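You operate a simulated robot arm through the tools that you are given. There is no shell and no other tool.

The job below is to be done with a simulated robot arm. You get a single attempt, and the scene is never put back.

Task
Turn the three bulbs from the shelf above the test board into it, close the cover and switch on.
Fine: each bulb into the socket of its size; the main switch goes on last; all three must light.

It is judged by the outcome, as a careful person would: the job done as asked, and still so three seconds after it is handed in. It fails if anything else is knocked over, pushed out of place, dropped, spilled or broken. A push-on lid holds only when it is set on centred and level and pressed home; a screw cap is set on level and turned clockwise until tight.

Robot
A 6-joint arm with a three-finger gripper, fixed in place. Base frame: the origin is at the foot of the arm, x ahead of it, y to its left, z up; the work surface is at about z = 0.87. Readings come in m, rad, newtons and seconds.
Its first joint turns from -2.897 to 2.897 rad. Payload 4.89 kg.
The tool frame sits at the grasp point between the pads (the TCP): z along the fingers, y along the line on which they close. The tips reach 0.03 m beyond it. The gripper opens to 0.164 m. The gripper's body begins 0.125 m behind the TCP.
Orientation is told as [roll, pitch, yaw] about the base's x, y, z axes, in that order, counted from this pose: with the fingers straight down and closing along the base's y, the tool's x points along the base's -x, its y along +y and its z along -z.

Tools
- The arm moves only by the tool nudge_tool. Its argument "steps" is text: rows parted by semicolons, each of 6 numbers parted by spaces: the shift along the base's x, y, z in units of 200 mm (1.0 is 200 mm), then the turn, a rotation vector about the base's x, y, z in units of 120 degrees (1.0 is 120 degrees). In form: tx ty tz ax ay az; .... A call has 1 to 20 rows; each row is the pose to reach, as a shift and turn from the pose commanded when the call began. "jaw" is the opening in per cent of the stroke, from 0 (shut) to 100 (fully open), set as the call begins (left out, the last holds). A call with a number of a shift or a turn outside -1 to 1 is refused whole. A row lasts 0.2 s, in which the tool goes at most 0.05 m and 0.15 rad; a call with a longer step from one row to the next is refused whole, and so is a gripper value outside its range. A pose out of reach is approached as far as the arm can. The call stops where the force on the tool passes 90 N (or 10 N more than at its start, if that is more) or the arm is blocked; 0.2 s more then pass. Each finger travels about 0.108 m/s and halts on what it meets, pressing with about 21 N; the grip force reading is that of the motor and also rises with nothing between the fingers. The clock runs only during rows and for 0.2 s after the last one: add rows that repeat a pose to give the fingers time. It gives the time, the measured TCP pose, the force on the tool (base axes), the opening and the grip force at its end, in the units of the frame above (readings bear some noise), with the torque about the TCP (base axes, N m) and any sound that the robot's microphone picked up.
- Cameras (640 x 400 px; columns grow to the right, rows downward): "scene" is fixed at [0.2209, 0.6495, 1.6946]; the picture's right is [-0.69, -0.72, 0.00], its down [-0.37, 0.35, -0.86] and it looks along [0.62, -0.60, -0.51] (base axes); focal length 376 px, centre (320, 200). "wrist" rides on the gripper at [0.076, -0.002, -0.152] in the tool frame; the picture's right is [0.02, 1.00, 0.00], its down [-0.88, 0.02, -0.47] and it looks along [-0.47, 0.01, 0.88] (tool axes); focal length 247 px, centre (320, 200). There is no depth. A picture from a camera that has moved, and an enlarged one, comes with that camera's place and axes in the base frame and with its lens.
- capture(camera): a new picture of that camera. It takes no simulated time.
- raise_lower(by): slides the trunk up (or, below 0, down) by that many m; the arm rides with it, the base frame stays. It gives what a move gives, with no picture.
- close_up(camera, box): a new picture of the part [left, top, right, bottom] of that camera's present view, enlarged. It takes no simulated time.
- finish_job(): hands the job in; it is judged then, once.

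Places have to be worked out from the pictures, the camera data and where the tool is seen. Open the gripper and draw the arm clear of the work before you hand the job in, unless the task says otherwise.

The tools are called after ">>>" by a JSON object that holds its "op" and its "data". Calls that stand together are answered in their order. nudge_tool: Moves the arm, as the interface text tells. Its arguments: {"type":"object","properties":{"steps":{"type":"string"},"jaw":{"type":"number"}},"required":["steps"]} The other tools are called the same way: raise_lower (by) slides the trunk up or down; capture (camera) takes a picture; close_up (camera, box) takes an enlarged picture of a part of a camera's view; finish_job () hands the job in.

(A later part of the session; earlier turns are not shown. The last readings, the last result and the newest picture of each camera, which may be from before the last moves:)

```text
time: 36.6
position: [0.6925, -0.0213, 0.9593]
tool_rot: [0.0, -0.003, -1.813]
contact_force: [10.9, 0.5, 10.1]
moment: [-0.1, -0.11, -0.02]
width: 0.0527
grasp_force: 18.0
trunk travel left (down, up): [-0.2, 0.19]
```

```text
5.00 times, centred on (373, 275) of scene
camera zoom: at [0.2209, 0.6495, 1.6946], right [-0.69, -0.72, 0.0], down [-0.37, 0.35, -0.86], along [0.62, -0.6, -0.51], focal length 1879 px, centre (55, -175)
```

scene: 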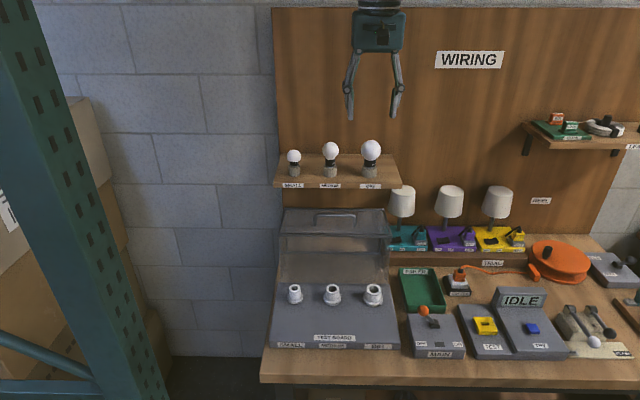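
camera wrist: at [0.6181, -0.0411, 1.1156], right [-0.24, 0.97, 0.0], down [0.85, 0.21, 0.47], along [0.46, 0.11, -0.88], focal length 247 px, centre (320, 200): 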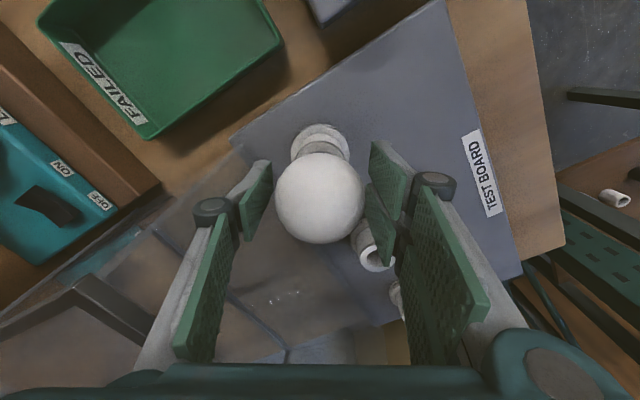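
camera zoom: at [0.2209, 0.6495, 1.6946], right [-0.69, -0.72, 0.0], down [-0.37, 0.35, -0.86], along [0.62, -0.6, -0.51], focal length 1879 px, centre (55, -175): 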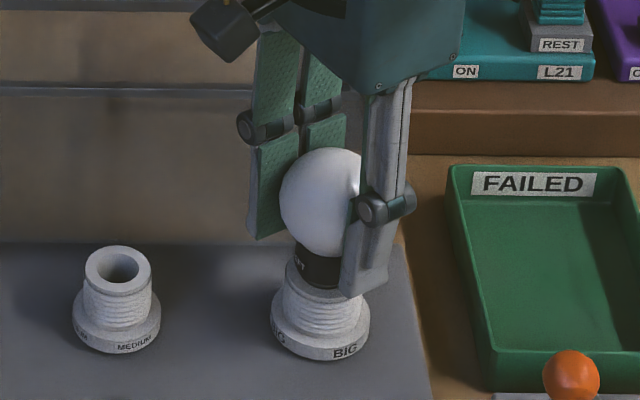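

There is a lateral +x force of ~11 N, meaning I'm holding the bulb slightly off-centre to -x. I release to let it settle, swing back, and look where the globe stands.

>>> {"op": "nudge_tool", "data": {"steps": "0 0 0 0 0 0; 0 0 0 0 0 0; 0 0 0 0 0 0.065; 0 0 0 0 0 0.13; 0 0 0 0 0 0.195; 0 0 0 0 0 0.26; 0 0 0 0 0 0.325; 0 0 0 0 0 0.39; 0 0 0 0 0 0.455; 0 0 0 0 0 0.49; 0 0 0 0 0 0.49", "jaw": 50}}

>>> {"op": "close_up", "data": {"camera": "scene", "box": [325, 235, 421, 315]}}

>>> {"op": "close_up", "data": {"camera": "wrist", "box": [240, 100, 400, 250]}}

```text
time: 39.0
position: [0.6931, -0.0206, 0.9601]
tool_rot: [0.001, -0.002, -0.785]
contact_force: [-0.2, -0.3, 0.0]
moment: [0.02, 0.0, 0.03]
width: 0.0822
grasp_force: 0.2
trunk travel left (down, up): [-0.2, 0.19]
```

```text
5.00 times, centred on (373, 275) of scene
camera zoom: at [0.2209, 0.6495, 1.6946], right [-0.69, -0.72, 0.0], down [-0.37, 0.35, -0.86], along [0.62, -0.6, -0.51], focal length 1879 px, centre (55, -175)
```

zoom: 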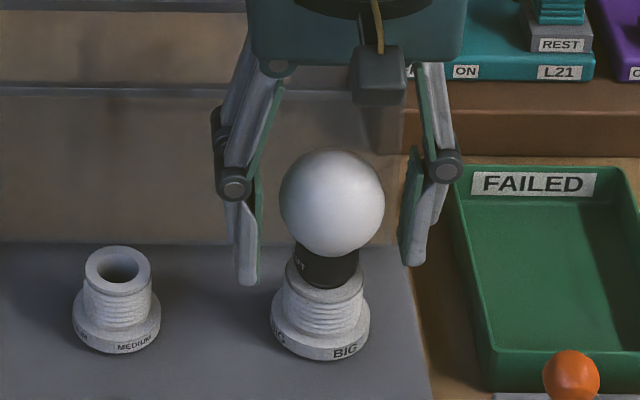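

```text
2.67 times, centred on (320, 175) of wrist
camera zoom: at [0.6371, 0.0305, 1.1107], right [0.69, 0.72, 0.0], down [0.64, -0.61, 0.47], along [0.34, -0.33, -0.88], focal length 659 px, centre (320, 267)
```

zoom: 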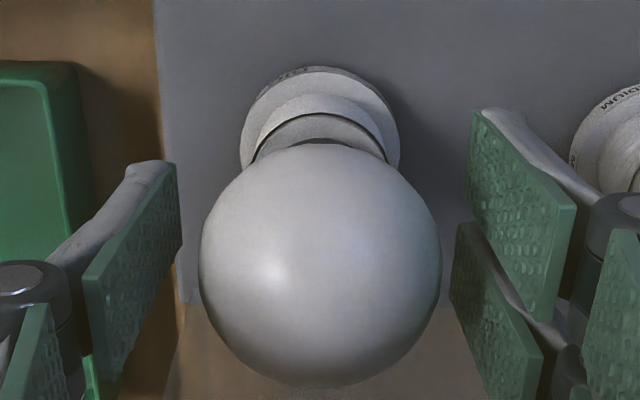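

The globe has descended ~4 mm and now sits ~5 mm above my grip centre and ~1.5 mm toward the wall. I recentre (raise 4 mm, shift 1.5 mm wallward), swing to the start angle, regrip and turn on with slow descent.

>>> {"op": "nudge_tool", "data": {"steps": "0.005 -0.005 0.02 0 0 0.065; 0.005 -0.005 0.02 0 0 0.13; 0.005 -0.005 0.02 0 0 0.195; 0.005 -0.005 0.02 0 0 0.26; 0.005 -0.005 0.02 0 0 0.325; 0.005 -0.005 0.02 0 0 0.39; 0.005 -0.005 0.02 0 0 0.455; 0.005 -0.005 0.02 0 0 0.48; 0.005 -0.005 0.02 0 0 0.48", "jaw": 45}}

>>> {"op": "nudge_tool", "data": {"steps": "0 0 0 0 0 0; 0 0 0 0 0 0; 0 0 0 0 0 0; 0 0 -0.003 0 0 -0.065; 0 0 -0.005 0 0 -0.13; 0 0 -0.006 0 0 -0.195; 0 0 -0.007 0 0 -0.26; 0 0 -0.008 0 0 -0.325; 0 0 -0.009 0 0 -0.39; 0 0 -0.01 0 0 -0.455; 0 0 -0.011 0 0 -0.52; 0 0 -0.012 0 0 -0.585; 0 0 -0.013 0 0 -0.65; 0 0 -0.014 0 0 -0.715; 0 0 -0.015 0 0 -0.78; 0 0 -0.015 0 0 -0.845; 0 0 -0.015 0 0 -0.91; 0 0 -0.015 0 0 -0.97", "jaw": 0}}

>>> {"op": "close_up", "data": {"camera": "scene", "box": [325, 235, 421, 315]}}

```text
time: 41.0
position: [0.6935, -0.0215, 0.9635]
tool_rot: [0.001, -0.003, 0.221]
contact_force: [0.1, 0.0, 0.8]
moment: [0.03, 0.0, 0.01]
width: 0.0742
grasp_force: 0.1
trunk travel left (down, up): [-0.2, 0.19]
```

```text
time: 44.8
position: [0.6923, -0.0233, 0.9611]
tool_rot: [-0.001, -0.001, -1.813]
contact_force: [-14.9, -8.5, -1.0]
moment: [-0.07, 0.05, 0.47]
width: 0.0542
grasp_force: 17.6
trunk travel left (down, up): [-0.2, 0.19]
```

```text
5.00 times, centred on (373, 275) of scene
camera zoom: at [0.2209, 0.6495, 1.6946], right [-0.69, -0.72, 0.0], down [-0.37, 0.35, -0.86], along [0.62, -0.6, -0.51], focal length 1879 px, centre (55, -175)
```

zoom: 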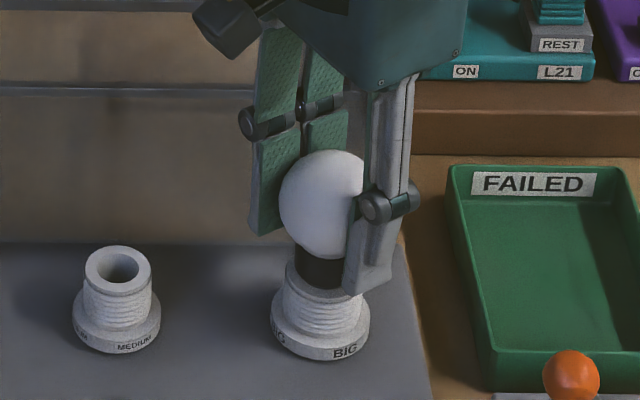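

Torque has risen to 0.47 N·m: the big bulb is getting tight. I release, swing to the middle and look at its position and label.

>>> {"op": "nudge_tool", "data": {"steps": "0 0 0 0 0 0; 0 0 0 0 0 0; 0 0 0 0 0 0.065; 0 0 0 0 0 0.13; 0 0 0 0 0 0.195; 0 0 0 0 0 0.26; 0 0 0 0 0 0.325; 0 0 0 0 0 0.39; 0 0 0 0 0 0.455; 0 0 0 0 0 0.49; 0 0 0 0 0 0.49", "jaw": 50}}

>>> {"op": "close_up", "data": {"camera": "scene", "box": [325, 235, 421, 315]}}

>>> {"op": "close_up", "data": {"camera": "wrist", "box": [240, 100, 400, 250]}}

```text
time: 47.2
position: [0.694, -0.0221, 0.9606]
tool_rot: [0.0, -0.004, -0.784]
contact_force: [0.4, -0.2, 0.2]
moment: [0.03, -0.02, 0.0]
width: 0.082
grasp_force: 0.2
trunk travel left (down, up): [-0.2, 0.19]
```

```text
5.00 times, centred on (373, 275) of scene
camera zoom: at [0.2209, 0.6495, 1.6946], right [-0.69, -0.72, 0.0], down [-0.37, 0.35, -0.86], along [0.62, -0.6, -0.51], focal length 1879 px, centre (55, -175)
```

zoom: 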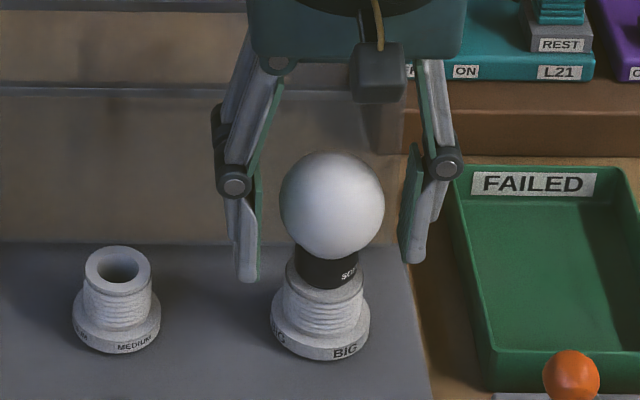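

```text
2.67 times, centred on (320, 175) of wrist
camera zoom: at [0.6381, 0.0293, 1.1114], right [0.69, 0.72, 0.0], down [0.64, -0.61, 0.47], along [0.34, -0.33, -0.88], focal length 659 px, centre (320, 267)
```

zoom: 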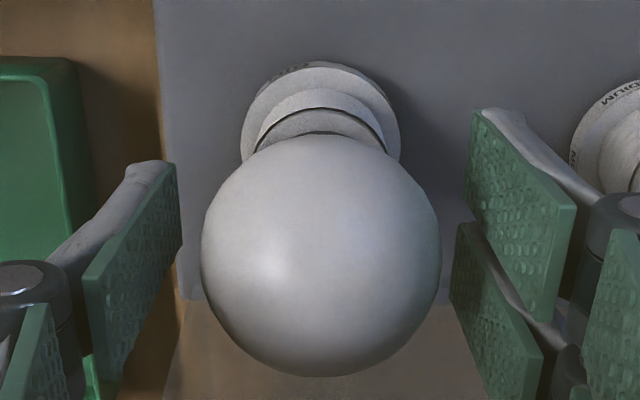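

The label moved only ~75° during a 116° turn, so the pads slipped at the end: it is tight or nearly so. I confirm with a short turn from here.

>>> {"op": "nudge_tool", "data": {"steps": "0 0 0 0 0 0; 0 0 0 0 0 0; 0 0 0 0 0 0; 0 0 0 0 0 -0.06; 0 0 0 0 0 -0.12; 0 0 0 0 0 -0.18", "jaw": 0}}

>>> {"op": "close_up", "data": {"camera": "scene", "box": [325, 235, 421, 315]}}

```text
time: 48.6
position: [0.6926, -0.0224, 0.9608]
tool_rot: [0.0, -0.002, -1.166]
contact_force: [-0.1, -10.1, -0.3]
moment: [0.12, -0.03, 0.39]
width: 0.0539
grasp_force: 17.6
trunk travel left (down, up): [-0.2, 0.19]
```

```text
5.00 times, centred on (373, 275) of scene
camera zoom: at [0.2209, 0.6495, 1.6946], right [-0.69, -0.72, 0.0], down [-0.37, 0.35, -0.86], along [0.62, -0.6, -0.51], focal length 1879 px, centre (55, -175)
```

zoom: 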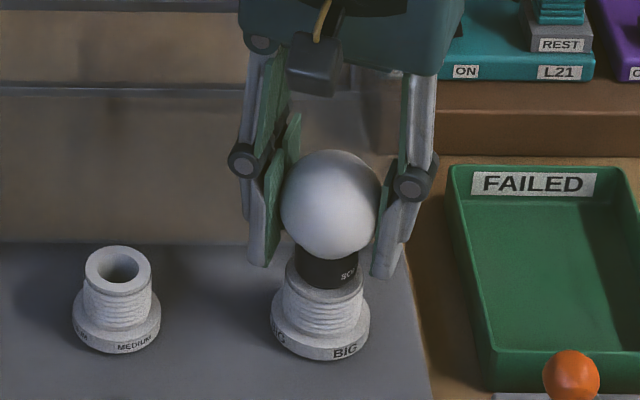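

Label doesn't move and torque holds at 0.4 N·m: the big bulb is tight. I open and rise straight up, returning the yaw to -45°.

>>> {"op": "nudge_tool", "data": {"steps": "0 0 0 0 0 0; 0 0 0 0 0 0; 0 0 0.1 0 0 0; 0 0 0.3 0 0 0; 0 0 0.5 0 0 0.06; 0 0 0.7 0 0 0.12; 0 0 0.9 0 0 0.18; 0 0 1 0 0 0.18; 0 0 1 0 0 0.18", "jaw": 55}}

>>> {"op": "capture", "data": {"camera": "wrist"}}

>>> {"op": "close_up", "data": {"camera": "scene", "box": [260, 200, 420, 300]}}

```text
time: 50.6
position: [0.6937, -0.0225, 1.1607]
tool_rot: [0.0, -0.001, -0.785]
contact_force: [-1.2, 0.7, -0.1]
moment: [0.02, -0.04, 0.01]
width: 0.0903
grasp_force: 0.1
trunk travel left (down, up): [-0.2, 0.19]
```

```text
taken
camera wrist: at [0.6384, 0.029, 1.3124], right [0.69, 0.72, 0.0], down [0.64, -0.61, 0.47], along [0.34, -0.33, -0.88], focal length 247 px, centre (320, 200)
```

wrist: 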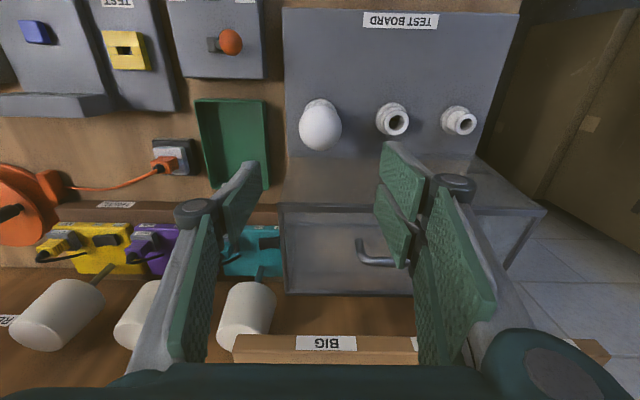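

```text
4.00 times, centred on (340, 250) of scene
camera zoom: at [0.2209, 0.6495, 1.6946], right [-0.69, -0.72, 0.0], down [-0.37, 0.35, -0.86], along [0.62, -0.6, -0.51], focal length 1503 px, centre (240, 0)
```

zoom: 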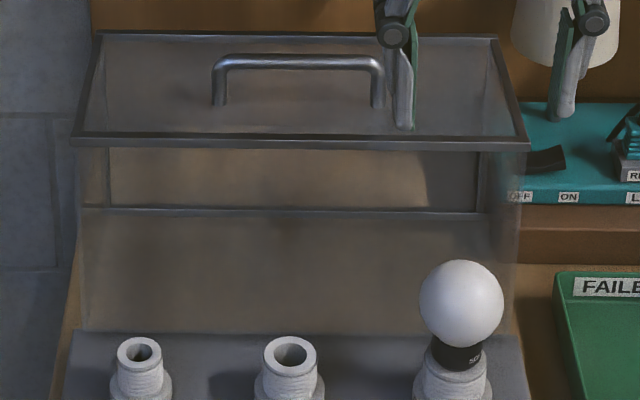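

The big bulb stands upright and tight. Next the medium bulb: I rise to 1.36 and move over toward it (estimated near (0.947,-0.091)).

>>> {"op": "nudge_tool", "data": {"steps": "0 0 0.2 0 0 0; 0 0 0.4 0 0 0; 0 0 0.6 0 0 0; 0 0 0.8 0 0 0; 0.05 -0.02 1 0 0 0; 0.28 -0.08 1 0 0 0; 0.51 -0.14 1 0 0 0; 0.74 -0.2 1 0 0 0; 0.96 -0.26 1 0 0 0; 0.96 -0.26 1 0 0 0"}}

>>> {"op": "nudge_tool", "data": {"steps": "0.15 -0.04 0 0 0 0; 0.304 -0.082 0 0 0 0; 0.304 -0.082 0 0 0 0"}}

>>> {"op": "capture", "data": {"camera": "wrist"}}

>>> {"op": "close_up", "data": {"camera": "scene", "box": [260, 80, 420, 180]}}

```text
time: 52.8
position: [0.8878, -0.0745, 1.3599]
tool_rot: [0.0, 0.0, -0.785]
contact_force: [2.8, 0.0, -1.1]
moment: [0.08, 0.22, 0.02]
width: 0.0904
grasp_force: 0.1
trunk travel left (down, up): [-0.2, 0.19]
```

```text
time: 53.6
position: [0.949, -0.0891, 1.3593]
tool_rot: [0.0, 0.001, -0.786]
contact_force: [1.6, 0.0, -1.1]
moment: [0.04, 0.29, 0.0]
width: 0.09
grasp_force: 0.2
trunk travel left (down, up): [-0.2, 0.19]
```

```text
taken
camera wrist: at [0.8936, -0.039, 1.5108], right [0.69, 0.72, 0.0], down [0.64, -0.61, 0.47], along [0.34, -0.33, -0.88], focal length 247 px, centre (320, 200)
```

wrist: 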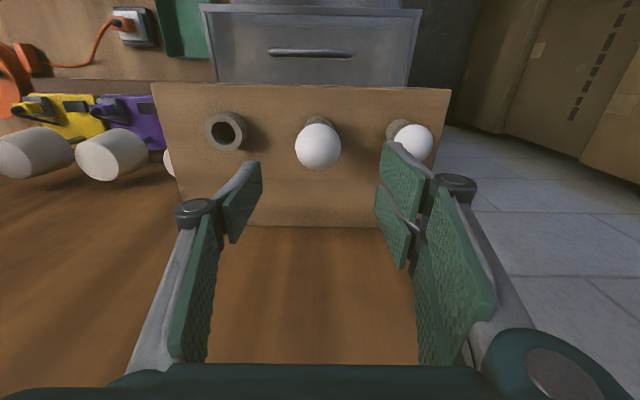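

```text
4.00 times, centred on (340, 130) of scene
camera zoom: at [0.2209, 0.6495, 1.6946], right [-0.69, -0.72, 0.0], down [-0.37, 0.35, -0.86], along [0.62, -0.6, -0.51], focal length 1503 px, centre (240, 480)
```

zoom: 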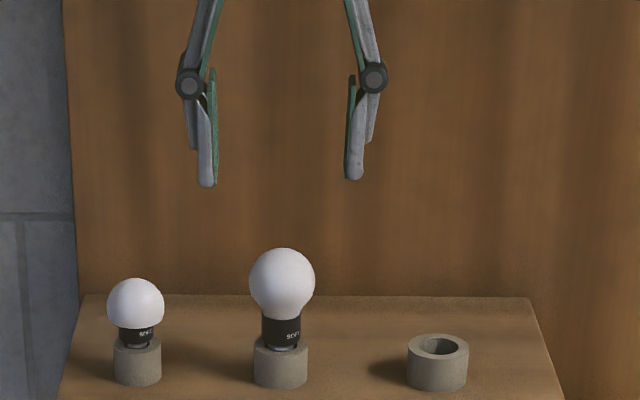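

The medium globe is at about p-offset -4 mm from the tool, centre ≈(0.9466,-0.0924,1.244). I correct and descend to 1.30 for a check.

>>> {"op": "nudge_tool", "data": {"steps": "-0.012 -0.0165 0 0 0 0; -0.012 -0.0165 -0.15 0 0 0; -0.012 -0.0165 -0.3 0 0 0; -0.012 -0.0165 -0.3 0 0 0"}}

>>> {"op": "capture", "data": {"camera": "wrist"}}

>>> {"op": "close_up", "data": {"camera": "scene", "box": [260, 80, 420, 180]}}

```text
time: 54.6
position: [0.9461, -0.0936, 1.3009]
tool_rot: [0.0, 0.001, -0.787]
contact_force: [1.0, -0.5, -0.4]
moment: [0.02, 0.08, 0.03]
width: 0.0903
grasp_force: 0.2
trunk travel left (down, up): [-0.2, 0.19]
```

```text
taken
camera wrist: at [0.8895, -0.0421, 1.4515], right [0.69, 0.72, 0.0], down [0.64, -0.61, 0.47], along [0.34, -0.33, -0.88], focal length 247 px, centre (320, 200)
```

wrist: 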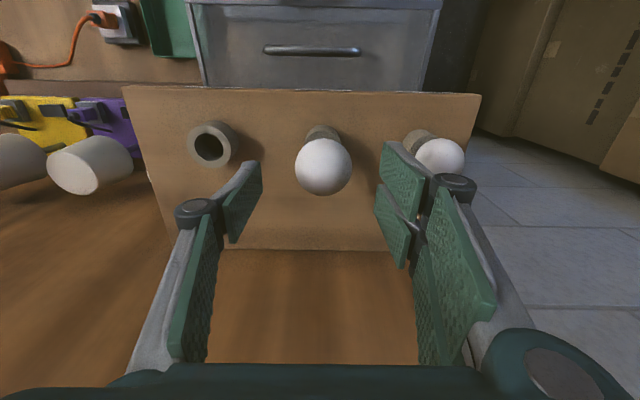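

```text
4.00 times, centred on (340, 130) of scene
camera zoom: at [0.2209, 0.6495, 1.6946], right [-0.69, -0.72, 0.0], down [-0.37, 0.35, -0.86], along [0.62, -0.6, -0.51], focal length 1503 px, centre (240, 480)
```

zoom: 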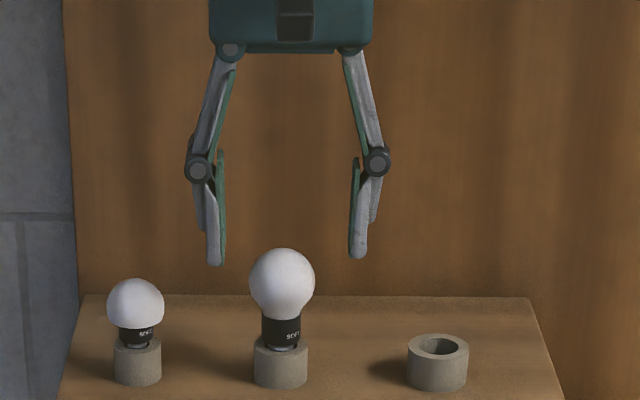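

Aligned within 1 mm; globe centre z≈1.245. I descend to it and close.

>>> {"op": "nudge_tool", "data": {"steps": "0.002 0.001 -0.13 0 0 0; 0.002 0.001 -0.28 0 0 0; 0.002 0.001 -0.28 0 0 0"}}

>>> {"op": "nudge_tool", "data": {"steps": "0 0 0 0 0 0; 0 0 0 0 0 0; 0 0 0 0 0 0; 0 0 0 0 0 0", "jaw": 0}}

>>> {"op": "nudge_tool", "data": {"steps": "0 0 0.05 0 0 0; 0 0 0.15 0 0 0; 0 0 0.3 0 0 0; 0 0 0.5 0 0 0; 0 0 0.5 0 0 0", "jaw": 0}}

>>> {"op": "capture", "data": {"camera": "wrist"}}

>>> {"op": "close_up", "data": {"camera": "scene", "box": [260, 60, 420, 160]}}

```text
time: 55.4
position: [0.9462, -0.0942, 1.2429]
tool_rot: [-0.002, -0.001, -0.785]
contact_force: [0.5, -0.5, -0.8]
moment: [0.02, 0.11, 0.0]
width: 0.0899
grasp_force: 0.0
trunk travel left (down, up): [-0.2, 0.19]
```

```text
time: 56.4
position: [0.9448, -0.0937, 1.245]
tool_rot: [0.001, -0.001, -0.786]
contact_force: [0.5, -0.3, -0.3]
moment: [0.01, 0.03, -0.01]
width: 0.0435
grasp_force: 18.2
trunk travel left (down, up): [-0.2, 0.19]
```

```text
time: 57.6
position: [0.9434, -0.0945, 1.3454]
tool_rot: [0.001, -0.004, -0.784]
contact_force: [-1.1, -0.2, 0.2]
moment: [0.02, -0.04, 0.02]
width: 0.0437
grasp_force: 18.1
trunk travel left (down, up): [-0.2, 0.19]
```

```text
taken
camera wrist: at [0.8888, -0.0426, 1.4958], right [0.69, 0.72, 0.0], down [0.64, -0.61, 0.47], along [0.34, -0.33, -0.88], focal length 247 px, centre (320, 200)
```

wrist: 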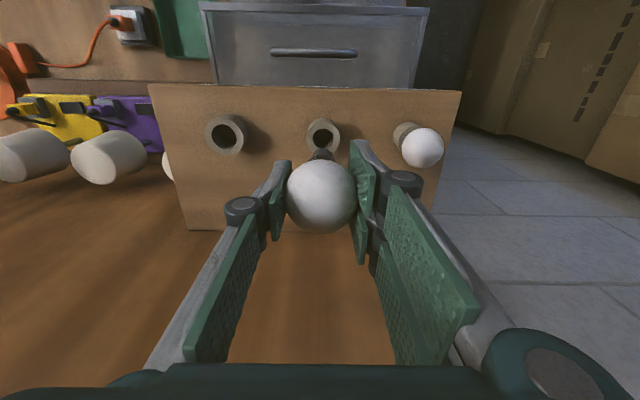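

```text
4.00 times, centred on (340, 110) of scene
camera zoom: at [0.2209, 0.6495, 1.6946], right [-0.69, -0.72, 0.0], down [-0.37, 0.35, -0.86], along [0.62, -0.6, -0.51], focal length 1503 px, centre (240, 560)
```

zoom: 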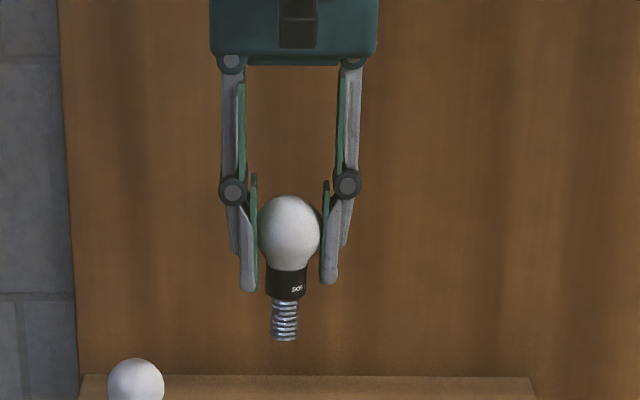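

Medium bulb lifted. I carry it over the medium socket (estimated ≈(0.776,0.062)) and stop at z≈1.15 to check.

>>> {"op": "nudge_tool", "data": {"steps": "-0.14 0.13 0 0 0 0; -0.31 0.288 0 0 0 0; -0.48 0.446 0 0 0 0; -0.65 0.604 0 0 0 0; -0.78 0.725 0 0 0 0; -0.837 0.782 0 0 0 0; -0.837 0.782 -0.15 0 0 0; -0.837 0.782 -0.35 0 0 0; -0.837 0.782 -0.55 0 0 0; -0.837 0.782 -0.75 0 0 0; -0.837 0.782 -0.9 0 0 0; -0.837 0.782 -0.977 0 0 0; -0.837 0.782 -0.977 0 0 0", "jaw": 0}}

>>> {"op": "close_up", "data": {"camera": "wrist", "box": [240, 80, 400, 180]}}

>>> {"op": "close_up", "data": {"camera": "scene", "box": [253, 205, 413, 305]}}

```text
time: 60.4
position: [0.7765, 0.0627, 1.1486]
tool_rot: [-0.001, -0.002, -0.787]
contact_force: [0.1, -0.1, -0.7]
moment: [-0.03, 0.07, 0.0]
width: 0.0436
grasp_force: 17.9
trunk travel left (down, up): [-0.2, 0.19]
```

```text
4.00 times, centred on (320, 130) of wrist
camera zoom: at [0.7209, 0.1143, 1.2997], right [0.69, 0.72, 0.0], down [0.64, -0.61, 0.47], along [0.34, -0.33, -0.88], focal length 988 px, centre (320, 480)
```

zoom: 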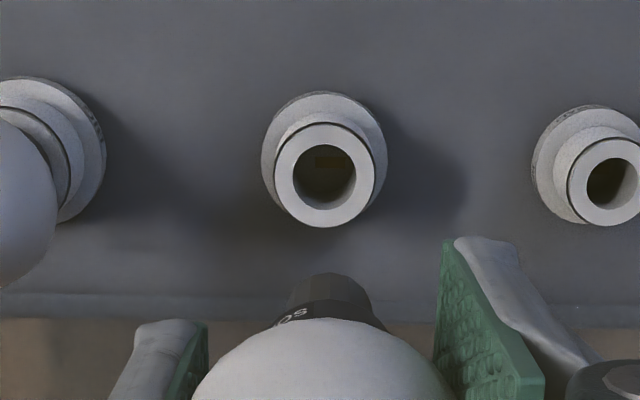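

```text
4.00 times, centred on (333, 255) of scene
camera zoom: at [0.2209, 0.6495, 1.6946], right [-0.69, -0.72, 0.0], down [-0.37, 0.35, -0.86], along [0.62, -0.6, -0.51], focal length 1503 px, centre (268, -20)
```

zoom: 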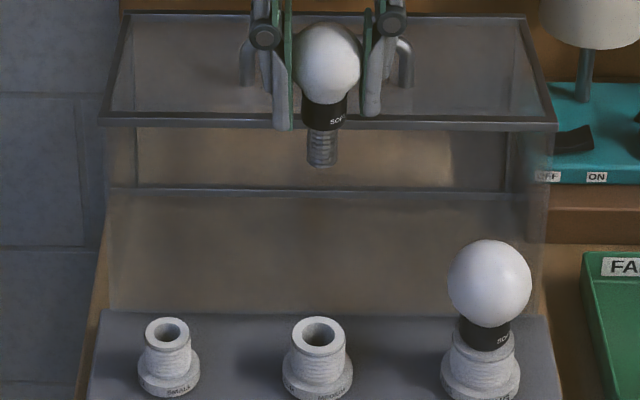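

Left-right is aligned; the depth correction learned from the big socket says move ~2 mm wallward. I apply that and lower to TCP z≈1.01.

>>> {"op": "nudge_tool", "data": {"steps": "0.009 -0.005 -0.1 0 0 0; 0.009 -0.005 -0.3 0 0 0; 0.009 -0.005 -0.5 0 0 0; 0.009 -0.005 -0.65 0 0 0; 0.009 -0.005 -0.69 0 0 0; 0.009 -0.005 -0.69 0 0 0", "jaw": 0}}

>>> {"op": "close_up", "data": {"camera": "wrist", "box": [240, 100, 400, 200]}}

>>> {"op": "close_up", "data": {"camera": "scene", "box": [285, 230, 381, 310]}}

```text
time: 61.8
position: [0.779, 0.0623, 1.0106]
tool_rot: [0.0, -0.002, -0.786]
contact_force: [-0.3, -0.5, 0.1]
moment: [0.02, 0.06, 0.03]
width: 0.0435
grasp_force: 18.2
trunk travel left (down, up): [-0.2, 0.19]
```

```text
4.00 times, centred on (320, 150) of wrist
camera zoom: at [0.723, 0.1138, 1.1616], right [0.69, 0.72, 0.0], down [0.64, -0.61, 0.47], along [0.34, -0.33, -0.88], focal length 988 px, centre (320, 400)
```

zoom: 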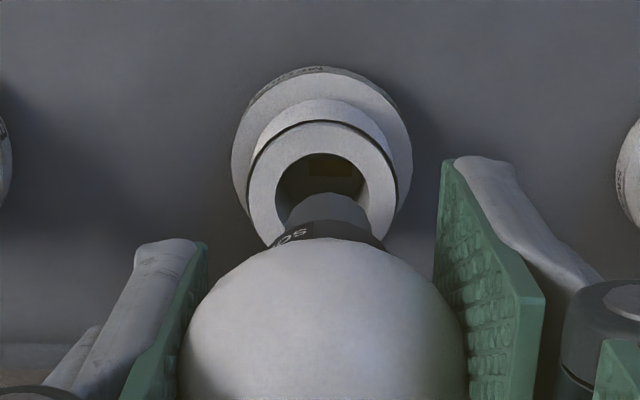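

```text
5.00 times, centred on (333, 270) of scene
camera zoom: at [0.2209, 0.6495, 1.6946], right [-0.69, -0.72, 0.0], down [-0.37, 0.35, -0.86], along [0.62, -0.6, -0.51], focal length 1879 px, centre (255, -150)
```

zoom: 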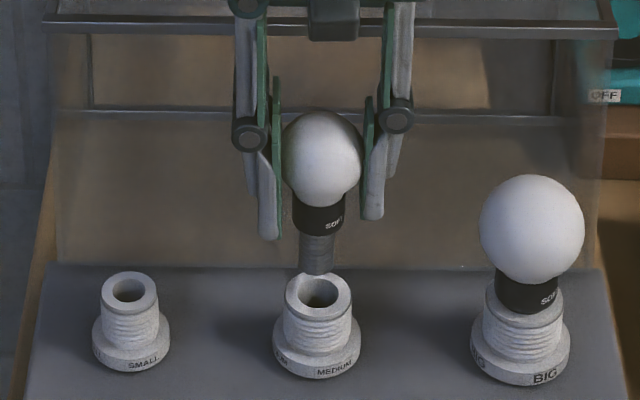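

The base tip looks ~1.5 mm off toward the small socket side in both views; I correct that and lower 15 mm.

>>> {"op": "nudge_tool", "data": {"steps": "-0.0055 -0.0055 0 0 0 0; -0.0055 -0.0055 -0.025 0 0 0; -0.0055 -0.0055 -0.05 0 0 0; -0.0055 -0.0055 -0.075 0 0 0; -0.0055 -0.0055 -0.075 0 0 0", "jaw": 0}}

>>> {"op": "close_up", "data": {"camera": "wrist", "box": [240, 100, 400, 200]}}

>>> {"op": "close_up", "data": {"camera": "scene", "box": [285, 230, 381, 310]}}

```text
time: 63.0
position: [0.7786, 0.0604, 0.9965]
tool_rot: [0.0, -0.002, -0.786]
contact_force: [0.0, 0.0, 0.0]
moment: [-0.04, 0.04, 0.0]
width: 0.0433
grasp_force: 17.9
trunk travel left (down, up): [-0.2, 0.19]
```

```text
4.00 times, centred on (320, 150) of wrist
camera zoom: at [0.722, 0.1122, 1.147], right [0.69, 0.72, 0.0], down [0.64, -0.61, 0.47], along [0.34, -0.33, -0.88], focal length 988 px, centre (320, 400)
```

zoom: 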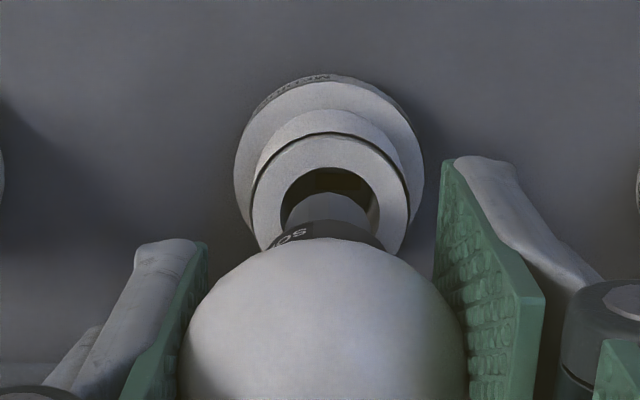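

```text
5.00 times, centred on (333, 270) of scene
camera zoom: at [0.2209, 0.6495, 1.6946], right [-0.69, -0.72, 0.0], down [-0.37, 0.35, -0.86], along [0.62, -0.6, -0.51], focal length 1879 px, centre (255, -150)
```

zoom: 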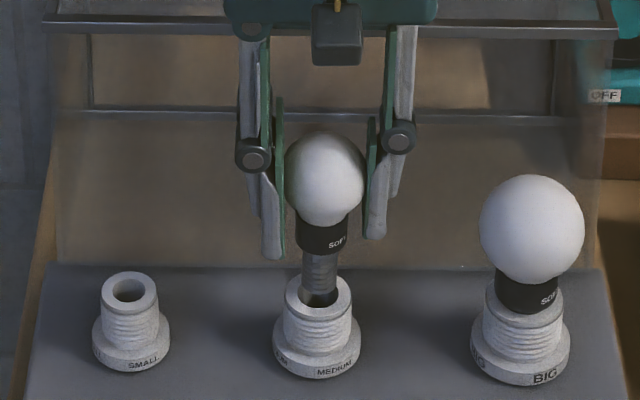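

Centred in both views and entering. I continue lowering 12 mm then in finer steps until contact.

>>> {"op": "nudge_tool", "data": {"steps": "0 0 -0.015 0 0 0; 0 0 -0.03 0 0 0; 0 0 -0.045 0 0 0; 0 0 -0.06 0 0 0; 0 0 -0.06 0 0 0", "jaw": 0}}

>>> {"op": "nudge_tool", "data": {"steps": "0 0 -0.01 0 0 0; 0 0 -0.02 0 0 0; 0 0 -0.03 0 0 0; 0 0 -0.03 0 0 0", "jaw": 0}}

>>> {"op": "close_up", "data": {"camera": "scene", "box": [285, 230, 381, 310]}}

```text
time: 64.2
position: [0.7777, 0.0607, 0.9833]
tool_rot: [-0.001, -0.002, -0.785]
contact_force: [-0.7, 3.8, 0.5]
moment: [0.32, 0.09, 0.02]
width: 0.0436
grasp_force: 17.4
trunk travel left (down, up): [-0.2, 0.19]
```

```text
time: 65.2
position: [0.778, 0.0604, 0.979]
tool_rot: [-0.002, -0.002, -0.786]
contact_force: [-2.3, 1.8, 0.3]
moment: [0.15, 0.06, 0.0]
width: 0.0437
grasp_force: 18.2
trunk travel left (down, up): [-0.2, 0.19]
```

```text
5.00 times, centred on (333, 270) of scene
camera zoom: at [0.2209, 0.6495, 1.6946], right [-0.69, -0.72, 0.0], down [-0.37, 0.35, -0.86], along [0.62, -0.6, -0.51], focal length 1879 px, centre (255, -150)
```

zoom: 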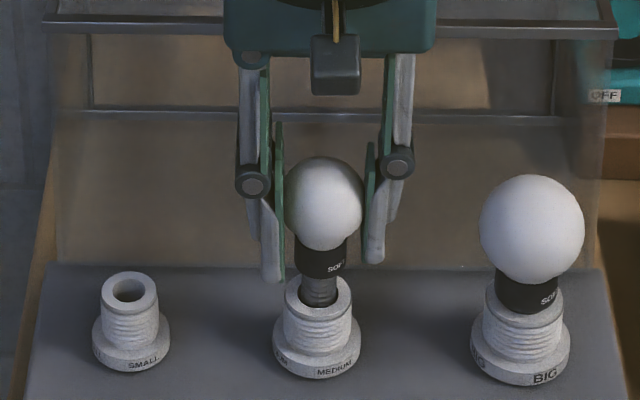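

A slight lateral force (~3 N, away from the wall) suggests I'm ~0.7 mm too far wallward; I correct and keep lowering.

>>> {"op": "nudge_tool", "data": {"steps": "-0.0035 0.0035 -0.01 0 0 0; -0.0035 0.0035 -0.02 0 0 0; -0.0035 0.0035 -0.03 0 0 0; -0.0035 0.0035 -0.03 0 0 0", "jaw": 0}}

>>> {"op": "nudge_tool", "data": {"steps": "0 0 -0.01 0 0 0; 0 0 -0.015 0 0 0; 0 0 -0.015 0 0 0", "jaw": 0}}

>>> {"op": "close_up", "data": {"camera": "scene", "box": [285, 230, 381, 310]}}

```text
time: 66.2
position: [0.7753, 0.0614, 0.9725]
tool_rot: [0.0, -0.001, -0.787]
contact_force: [0.6, -0.1, -0.3]
moment: [0.02, 0.03, 0.01]
width: 0.0436
grasp_force: 18.1
trunk travel left (down, up): [-0.2, 0.19]
```

```text
time: 67.0
position: [0.7772, 0.0617, 0.9703]
tool_rot: [-0.001, -0.002, -0.784]
contact_force: [0.6, -0.4, -0.2]
moment: [0.0, 0.01, -0.03]
width: 0.0434
grasp_force: 18.5
trunk travel left (down, up): [-0.2, 0.19]
```

```text
5.00 times, centred on (333, 270) of scene
camera zoom: at [0.2209, 0.6495, 1.6946], right [-0.69, -0.72, 0.0], down [-0.37, 0.35, -0.86], along [0.62, -0.6, -0.51], focal length 1879 px, centre (255, -150)
```

zoom: 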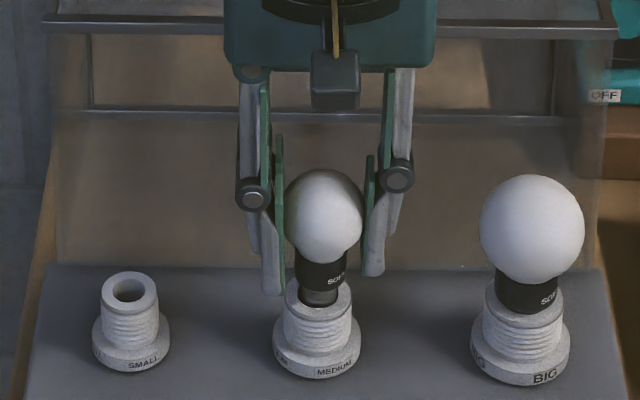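

Forces are back to zero and the base is mostly inside. I go on down in small steps until it seats.

>>> {"op": "nudge_tool", "data": {"steps": "0 0 -0.01 0 0 0; 0 0 -0.015 0 0 0; 0 0 -0.015 0 0 0", "jaw": 0}}

>>> {"op": "nudge_tool", "data": {"steps": "0 0 -0.01 0 0 0; 0 0 -0.015 0 0 0; 0 0 -0.015 0 0 0", "jaw": 0}}

>>> {"op": "close_up", "data": {"camera": "scene", "box": [285, 230, 381, 310]}}

```text
time: 67.8
position: [0.7772, 0.0618, 0.9664]
tool_rot: [-0.001, -0.002, -0.785]
contact_force: [-0.4, -0.2, -0.6]
moment: [0.01, 0.02, -0.02]
width: 0.0435
grasp_force: 17.8
trunk travel left (down, up): [-0.2, 0.19]
```

```text
time: 68.6
position: [0.7773, 0.0627, 0.9648]
tool_rot: [0.0, 0.0, -0.786]
contact_force: [10.8, 21.3, 14.3]
moment: [-0.01, -0.05, -0.04]
width: 0.0439
grasp_force: 18.4
trunk travel left (down, up): [-0.2, 0.19]
```

```text
5.00 times, centred on (333, 270) of scene
camera zoom: at [0.2209, 0.6495, 1.6946], right [-0.69, -0.72, 0.0], down [-0.37, 0.35, -0.86], along [0.62, -0.6, -0.51], focal length 1879 px, centre (255, -150)
```

zoom: 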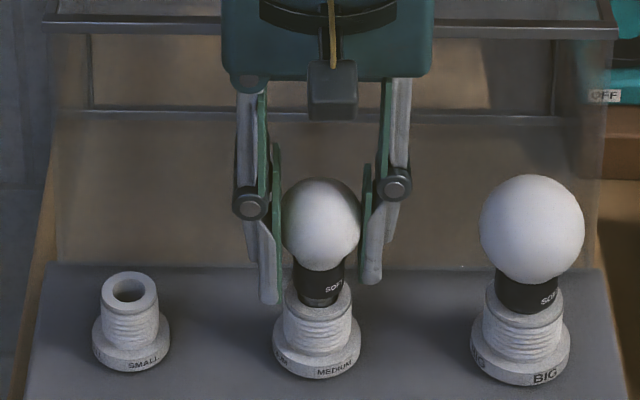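

Contact at z≈0.965, but with a 23 N push toward the small-socket side. I shift ~1.2 mm that way to relieve it and begin turning clockwise.

>>> {"op": "nudge_tool", "data": {"steps": "0.002 0.003 0 0 0 0; 0.004 0.005 0 0 0 0; 0.004 0.005 0 0 0 0", "jaw": 0}}

>>> {"op": "close_up", "data": {"camera": "scene", "box": [285, 230, 381, 310]}}

```text
time: 69.4
position: [0.7766, 0.0628, 0.9631]
tool_rot: [-0.001, -0.002, -0.785]
contact_force: [5.2, 15.5, 11.5]
moment: [-0.07, 0.04, 0.0]
width: 0.0433
grasp_force: 17.8
trunk travel left (down, up): [-0.2, 0.19]
```

```text
5.00 times, centred on (333, 270) of scene
camera zoom: at [0.2209, 0.6495, 1.6946], right [-0.69, -0.72, 0.0], down [-0.37, 0.35, -0.86], along [0.62, -0.6, -0.51], focal length 1879 px, centre (255, -150)
```

zoom: 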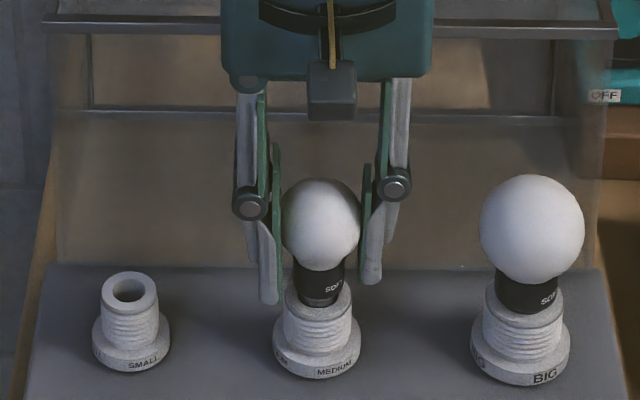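

The force dropped some. I shift another half millimetre and turn clockwise 59°.

>>> {"op": "nudge_tool", "data": {"steps": "0.002 0.003 0 0 0 -0.07; 0.003 0.004 0 0 0 -0.14; 0.003 0.004 0 0 0 -0.21; 0.003 0.004 0 0 0 -0.28; 0.003 0.004 0 0 0 -0.35; 0.003 0.004 0 0 0 -0.42; 0.003 0.004 0 0 0 -0.49; 0.003 0.004 0 0 0 -0.49", "jaw": 0}}

>>> {"op": "close_up", "data": {"camera": "scene", "box": [285, 230, 381, 310]}}

>>> {"op": "capture", "data": {"camera": "wrist"}}

```text
time: 71.2
position: [0.7791, 0.0631, 0.9628]
tool_rot: [0.001, -0.002, -1.815]
contact_force: [-0.3, -0.3, -0.2]
moment: [-0.03, -0.05, -0.02]
width: 0.0437
grasp_force: 18.1
trunk travel left (down, up): [-0.2, 0.19]
```

```text
5.00 times, centred on (333, 270) of scene
camera zoom: at [0.2209, 0.6495, 1.6946], right [-0.69, -0.72, 0.0], down [-0.37, 0.35, -0.86], along [0.62, -0.6, -0.51], focal length 1879 px, centre (255, -150)
```

zoom: 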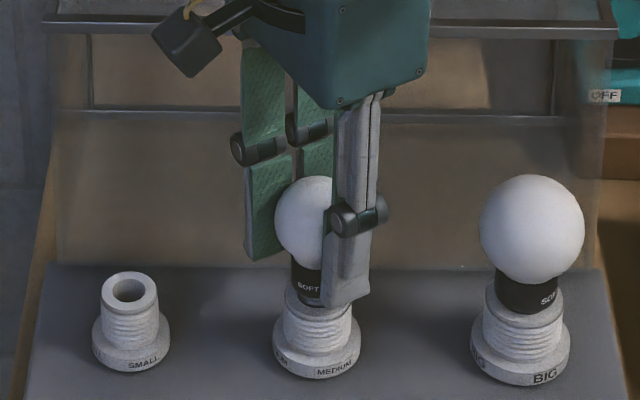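

```text
taken
camera wrist: at [0.795, 0.1364, 1.1142], right [0.98, -0.22, 0.0], down [-0.19, -0.86, 0.47], along [-0.1, -0.46, -0.88], focal length 247 px, centre (320, 200)
```

wrist: 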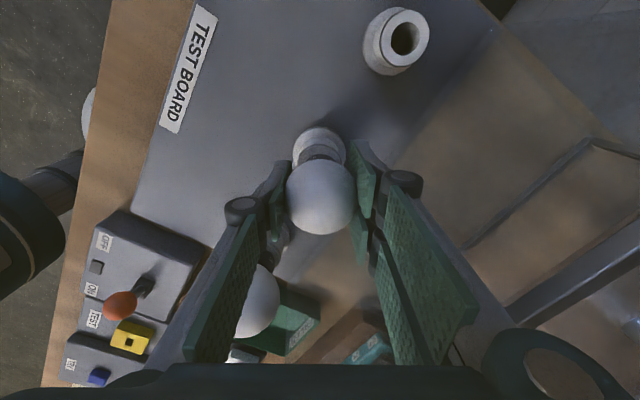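

Force is zero and the bulb turned. I release, swing back (raising 2 mm to recentre the grip), then regrip and turn with light downward travel.

>>> {"op": "nudge_tool", "data": {"steps": "0 0 0 0 0 0; 0 0 0 0 0 0; 0 0 0.01 0 0 0.065; 0 0 0.01 0 0 0.13; 0 0 0.01 0 0 0.195; 0 0 0.01 0 0 0.26; 0 0 0.01 0 0 0.325; 0 0 0.01 0 0 0.39; 0 0 0.01 0 0 0.455; 0 0 0.01 0 0 0.52; 0 0 0.01 0 0 0.585; 0 0 0.01 0 0 0.65; 0 0 0.01 0 0 0.715; 0 0 0.01 0 0 0.78; 0 0 0.01 0 0 0.845; 0 0 0.01 0 0 0.91; 0 0 0.01 0 0 0.97; 0 0 0.01 0 0 0.97", "jaw": 42}}

>>> {"op": "capture", "data": {"camera": "wrist"}}

>>> {"op": "close_up", "data": {"camera": "scene", "box": [285, 230, 381, 310]}}

```text
time: 75.0
position: [0.7782, 0.063, 0.9656]
tool_rot: [0.0, -0.002, 0.22]
contact_force: [0.8, 0.2, -0.8]
moment: [-0.03, -0.03, -0.01]
width: 0.0688
grasp_force: 0.1
trunk travel left (down, up): [-0.2, 0.19]
```

```text
taken
camera wrist: at [0.7038, 0.0433, 1.1162], right [-0.24, 0.97, 0.0], down [0.85, 0.21, 0.47], along [0.46, 0.11, -0.88], focal length 247 px, centre (320, 200)
```

wrist: 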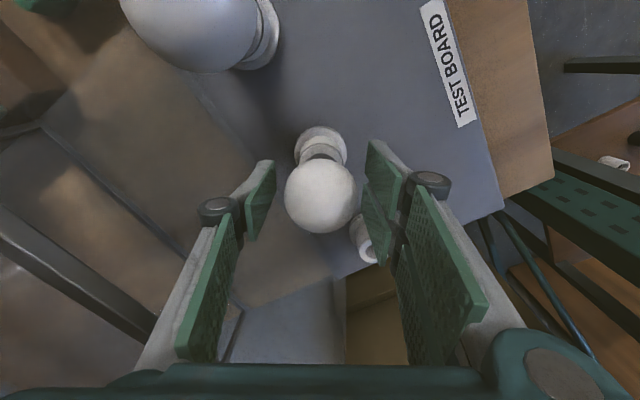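

```text
5.00 times, centred on (333, 270) of scene
camera zoom: at [0.2209, 0.6495, 1.6946], right [-0.69, -0.72, 0.0], down [-0.37, 0.35, -0.86], along [0.62, -0.6, -0.51], focal length 1879 px, centre (255, -150)
```

zoom: 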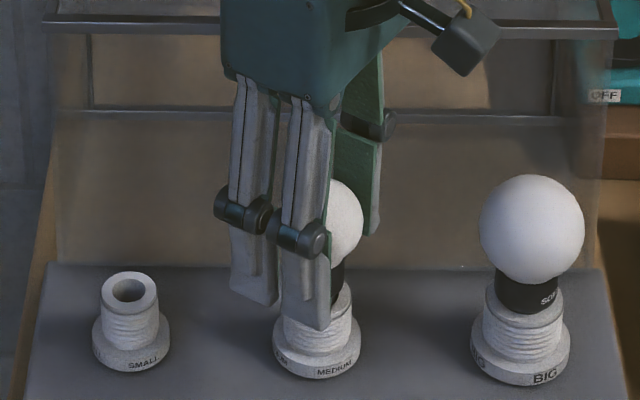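

Globe centred between the pads. Regrip and turn clockwise 116° with ~2.5 mm of downward travel.

>>> {"op": "nudge_tool", "data": {"steps": "0 0 0 0 0 0; 0 0 0 0 0 0; 0 0 0 0 0 0; 0 0 -0.003 0 0 -0.065; 0 0 -0.005 0 0 -0.13; 0 0 -0.006 0 0 -0.195; 0 0 -0.007 0 0 -0.26; 0 0 -0.008 0 0 -0.325; 0 0 -0.009 0 0 -0.39; 0 0 -0.01 0 0 -0.455; 0 0 -0.011 0 0 -0.52; 0 0 -0.012 0 0 -0.585; 0 0 -0.013 0 0 -0.65; 0 0 -0.013 0 0 -0.715; 0 0 -0.013 0 0 -0.78; 0 0 -0.013 0 0 -0.845; 0 0 -0.013 0 0 -0.91; 0 0 -0.013 0 0 -0.97", "jaw": 0}}

>>> {"op": "close_up", "data": {"camera": "scene", "box": [285, 230, 381, 310]}}

```text
time: 78.8
position: [0.7785, 0.0631, 0.9615]
tool_rot: [-0.003, -0.002, -1.812]
contact_force: [-16.1, -5.3, -19.3]
moment: [-0.07, -0.28, 0.01]
width: 0.0436
grasp_force: 17.7
trunk travel left (down, up): [-0.2, 0.19]
```

```text
5.00 times, centred on (333, 270) of scene
camera zoom: at [0.2209, 0.6495, 1.6946], right [-0.69, -0.72, 0.0], down [-0.37, 0.35, -0.86], along [0.62, -0.6, -0.51], focal length 1879 px, centre (255, -150)
```

zoom: 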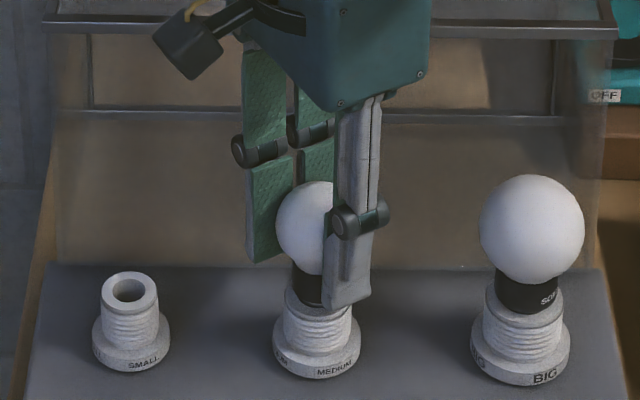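

The tool is now being pulled down (-19 N): the thread has engaged. I release, swing to the middle and check the height.

>>> {"op": "nudge_tool", "data": {"steps": "0 0 0 0 0 0; 0 0 0 0 0 0; 0 0 0 0 0 0.065; 0 0 0 0 0 0.13; 0 0 0 0 0 0.195; 0 0 0 0 0 0.26; 0 0 0 0 0 0.325; 0 0 0 0 0 0.39; 0 0 0 0 0 0.455; 0 0 0 0 0 0.49; 0 0 0 0 0 0.49", "jaw": 45}}

>>> {"op": "close_up", "data": {"camera": "scene", "box": [285, 230, 381, 310]}}

>>> {"op": "close_up", "data": {"camera": "wrist", "box": [240, 100, 400, 250]}}

```text
time: 81.2
position: [0.7783, 0.064, 0.9639]
tool_rot: [0.0, -0.002, -0.785]
contact_force: [0.1, -0.1, -0.1]
moment: [-0.02, 0.01, -0.01]
width: 0.0739
grasp_force: 0.0
trunk travel left (down, up): [-0.2, 0.19]
```

```text
5.00 times, centred on (333, 270) of scene
camera zoom: at [0.2209, 0.6495, 1.6946], right [-0.69, -0.72, 0.0], down [-0.37, 0.35, -0.86], along [0.62, -0.6, -0.51], focal length 1879 px, centre (255, -150)
```

zoom: 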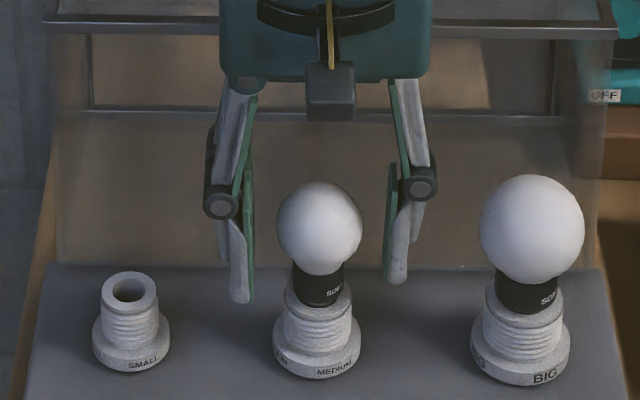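

```text
2.67 times, centred on (320, 175) of wrist
camera zoom: at [0.7227, 0.1147, 1.1137], right [0.69, 0.72, 0.0], down [0.64, -0.61, 0.47], along [0.34, -0.33, -0.88], focal length 659 px, centre (320, 267)
```

zoom: 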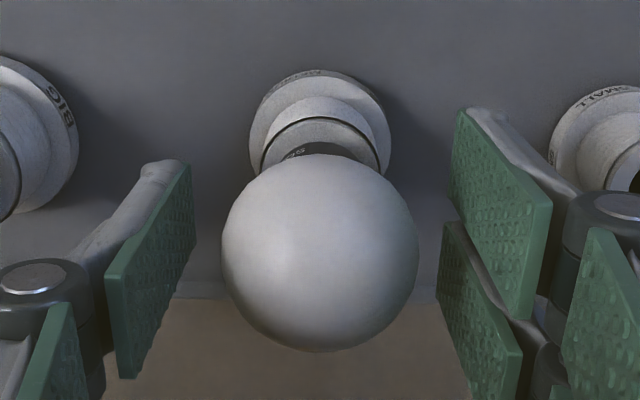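

Good engagement, the globe is centred on the tool. Next cycle: swing, regrip and turn 116° with 3 mm descent.

>>> {"op": "nudge_tool", "data": {"steps": "0 0 0 0 0 0.065; 0 0 0 0 0 0.13; 0 0 0 0 0 0.195; 0 0 0 0 0 0.26; 0 0 0 0 0 0.325; 0 0 0 0 0 0.39; 0 0 0 0 0 0.455; 0 0 0 0 0 0.48; 0 0 0 0 0 0.48", "jaw": 42}}

>>> {"op": "nudge_tool", "data": {"steps": "0 0 0 0 0 0; 0 0 0 0 0 0; 0 0 0 0 0 0; 0 0 -0.001 0 0 -0.065; 0 0 -0.002 0 0 -0.13; 0 0 -0.003 0 0 -0.195; 0 0 -0.004 0 0 -0.26; 0 0 -0.005 0 0 -0.325; 0 0 -0.006 0 0 -0.39; 0 0 -0.007 0 0 -0.455; 0 0 -0.008 0 0 -0.52; 0 0 -0.009 0 0 -0.585; 0 0 -0.01 0 0 -0.65; 0 0 -0.011 0 0 -0.715; 0 0 -0.012 0 0 -0.78; 0 0 -0.013 0 0 -0.845; 0 0 -0.014 0 0 -0.91; 0 0 -0.015 0 0 -0.97", "jaw": 0}}

>>> {"op": "close_up", "data": {"camera": "scene", "box": [285, 230, 381, 310]}}

```text
time: 83.2
position: [0.7779, 0.0627, 0.9636]
tool_rot: [0.001, -0.002, 0.222]
contact_force: [-0.5, -0.4, 0.3]
moment: [0.04, -0.01, -0.02]
width: 0.0692
grasp_force: 0.0
trunk travel left (down, up): [-0.2, 0.19]
```

```text
time: 87.0
position: [0.7776, 0.0624, 0.9597]
tool_rot: [0.001, -0.001, -1.814]
contact_force: [-14.3, -4.4, -0.1]
moment: [0.04, -0.12, 0.42]
width: 0.0435
grasp_force: 18.0
trunk travel left (down, up): [-0.2, 0.19]
```

```text
5.00 times, centred on (333, 270) of scene
camera zoom: at [0.2209, 0.6495, 1.6946], right [-0.69, -0.72, 0.0], down [-0.37, 0.35, -0.86], along [0.62, -0.6, -0.51], focal length 1879 px, centre (255, -150)
```

zoom: 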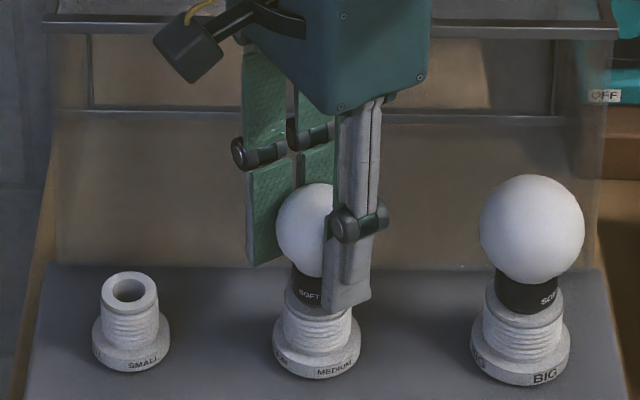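

Torque 0.42 N·m and the label shows slip at the end: tight. I confirm by releasing, swinging to the middle, regripping and turning 20° more.

>>> {"op": "nudge_tool", "data": {"steps": "0 0 0 0 0 0; 0 0 0 0 0 0; 0 0 0 0 0 0.065; 0 0 0 0 0 0.13; 0 0 0 0 0 0.195; 0 0 0 0 0 0.26; 0 0 0 0 0 0.325; 0 0 0 0 0 0.39; 0 0 0 0 0 0.455; 0 0 0 0 0 0.49; 0 0 0 0 0 0.49", "jaw": 45}}

>>> {"op": "close_up", "data": {"camera": "scene", "box": [285, 230, 381, 310]}}

>>> {"op": "nudge_tool", "data": {"steps": "0 0 0 0 0 0; 0 0 0 0 0 0; 0 0 0 0 0 0; 0 0 0 0 0 -0.06; 0 0 0 0 0 -0.12; 0 0 0 0 0 -0.18", "jaw": 0}}

>>> {"op": "close_up", "data": {"camera": "scene", "box": [285, 230, 381, 310]}}

```text
time: 89.4
position: [0.7784, 0.0643, 0.9598]
tool_rot: [0.0, -0.002, -0.785]
contact_force: [0.3, 0.1, 0.2]
moment: [0.02, -0.01, -0.01]
width: 0.0737
grasp_force: 0.1
trunk travel left (down, up): [-0.2, 0.19]
```

```text
5.00 times, centred on (333, 270) of scene
camera zoom: at [0.2209, 0.6495, 1.6946], right [-0.69, -0.72, 0.0], down [-0.37, 0.35, -0.86], along [0.62, -0.6, -0.51], focal length 1879 px, centre (255, -150)
```

zoom: 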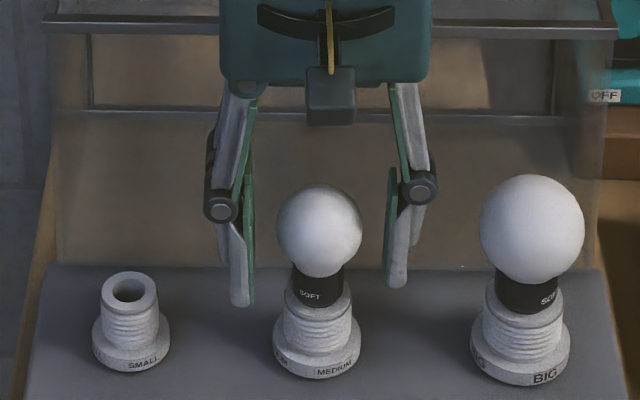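

```text
time: 90.8
position: [0.7785, 0.0618, 0.9593]
tool_rot: [0.002, 0.0, -1.163]
contact_force: [-6.3, -7.3, -1.9]
moment: [0.02, -0.06, 0.44]
width: 0.0437
grasp_force: 18.1
trunk travel left (down, up): [-0.2, 0.19]
```

```text
5.00 times, centred on (333, 270) of scene
camera zoom: at [0.2209, 0.6495, 1.6946], right [-0.69, -0.72, 0.0], down [-0.37, 0.35, -0.86], along [0.62, -0.6, -0.51], focal length 1879 px, centre (255, -150)
```

zoom: 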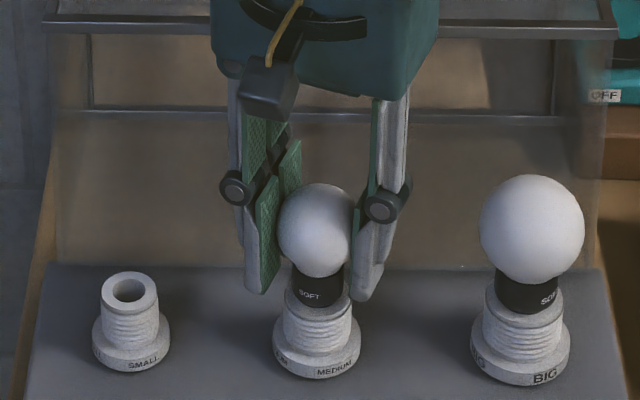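

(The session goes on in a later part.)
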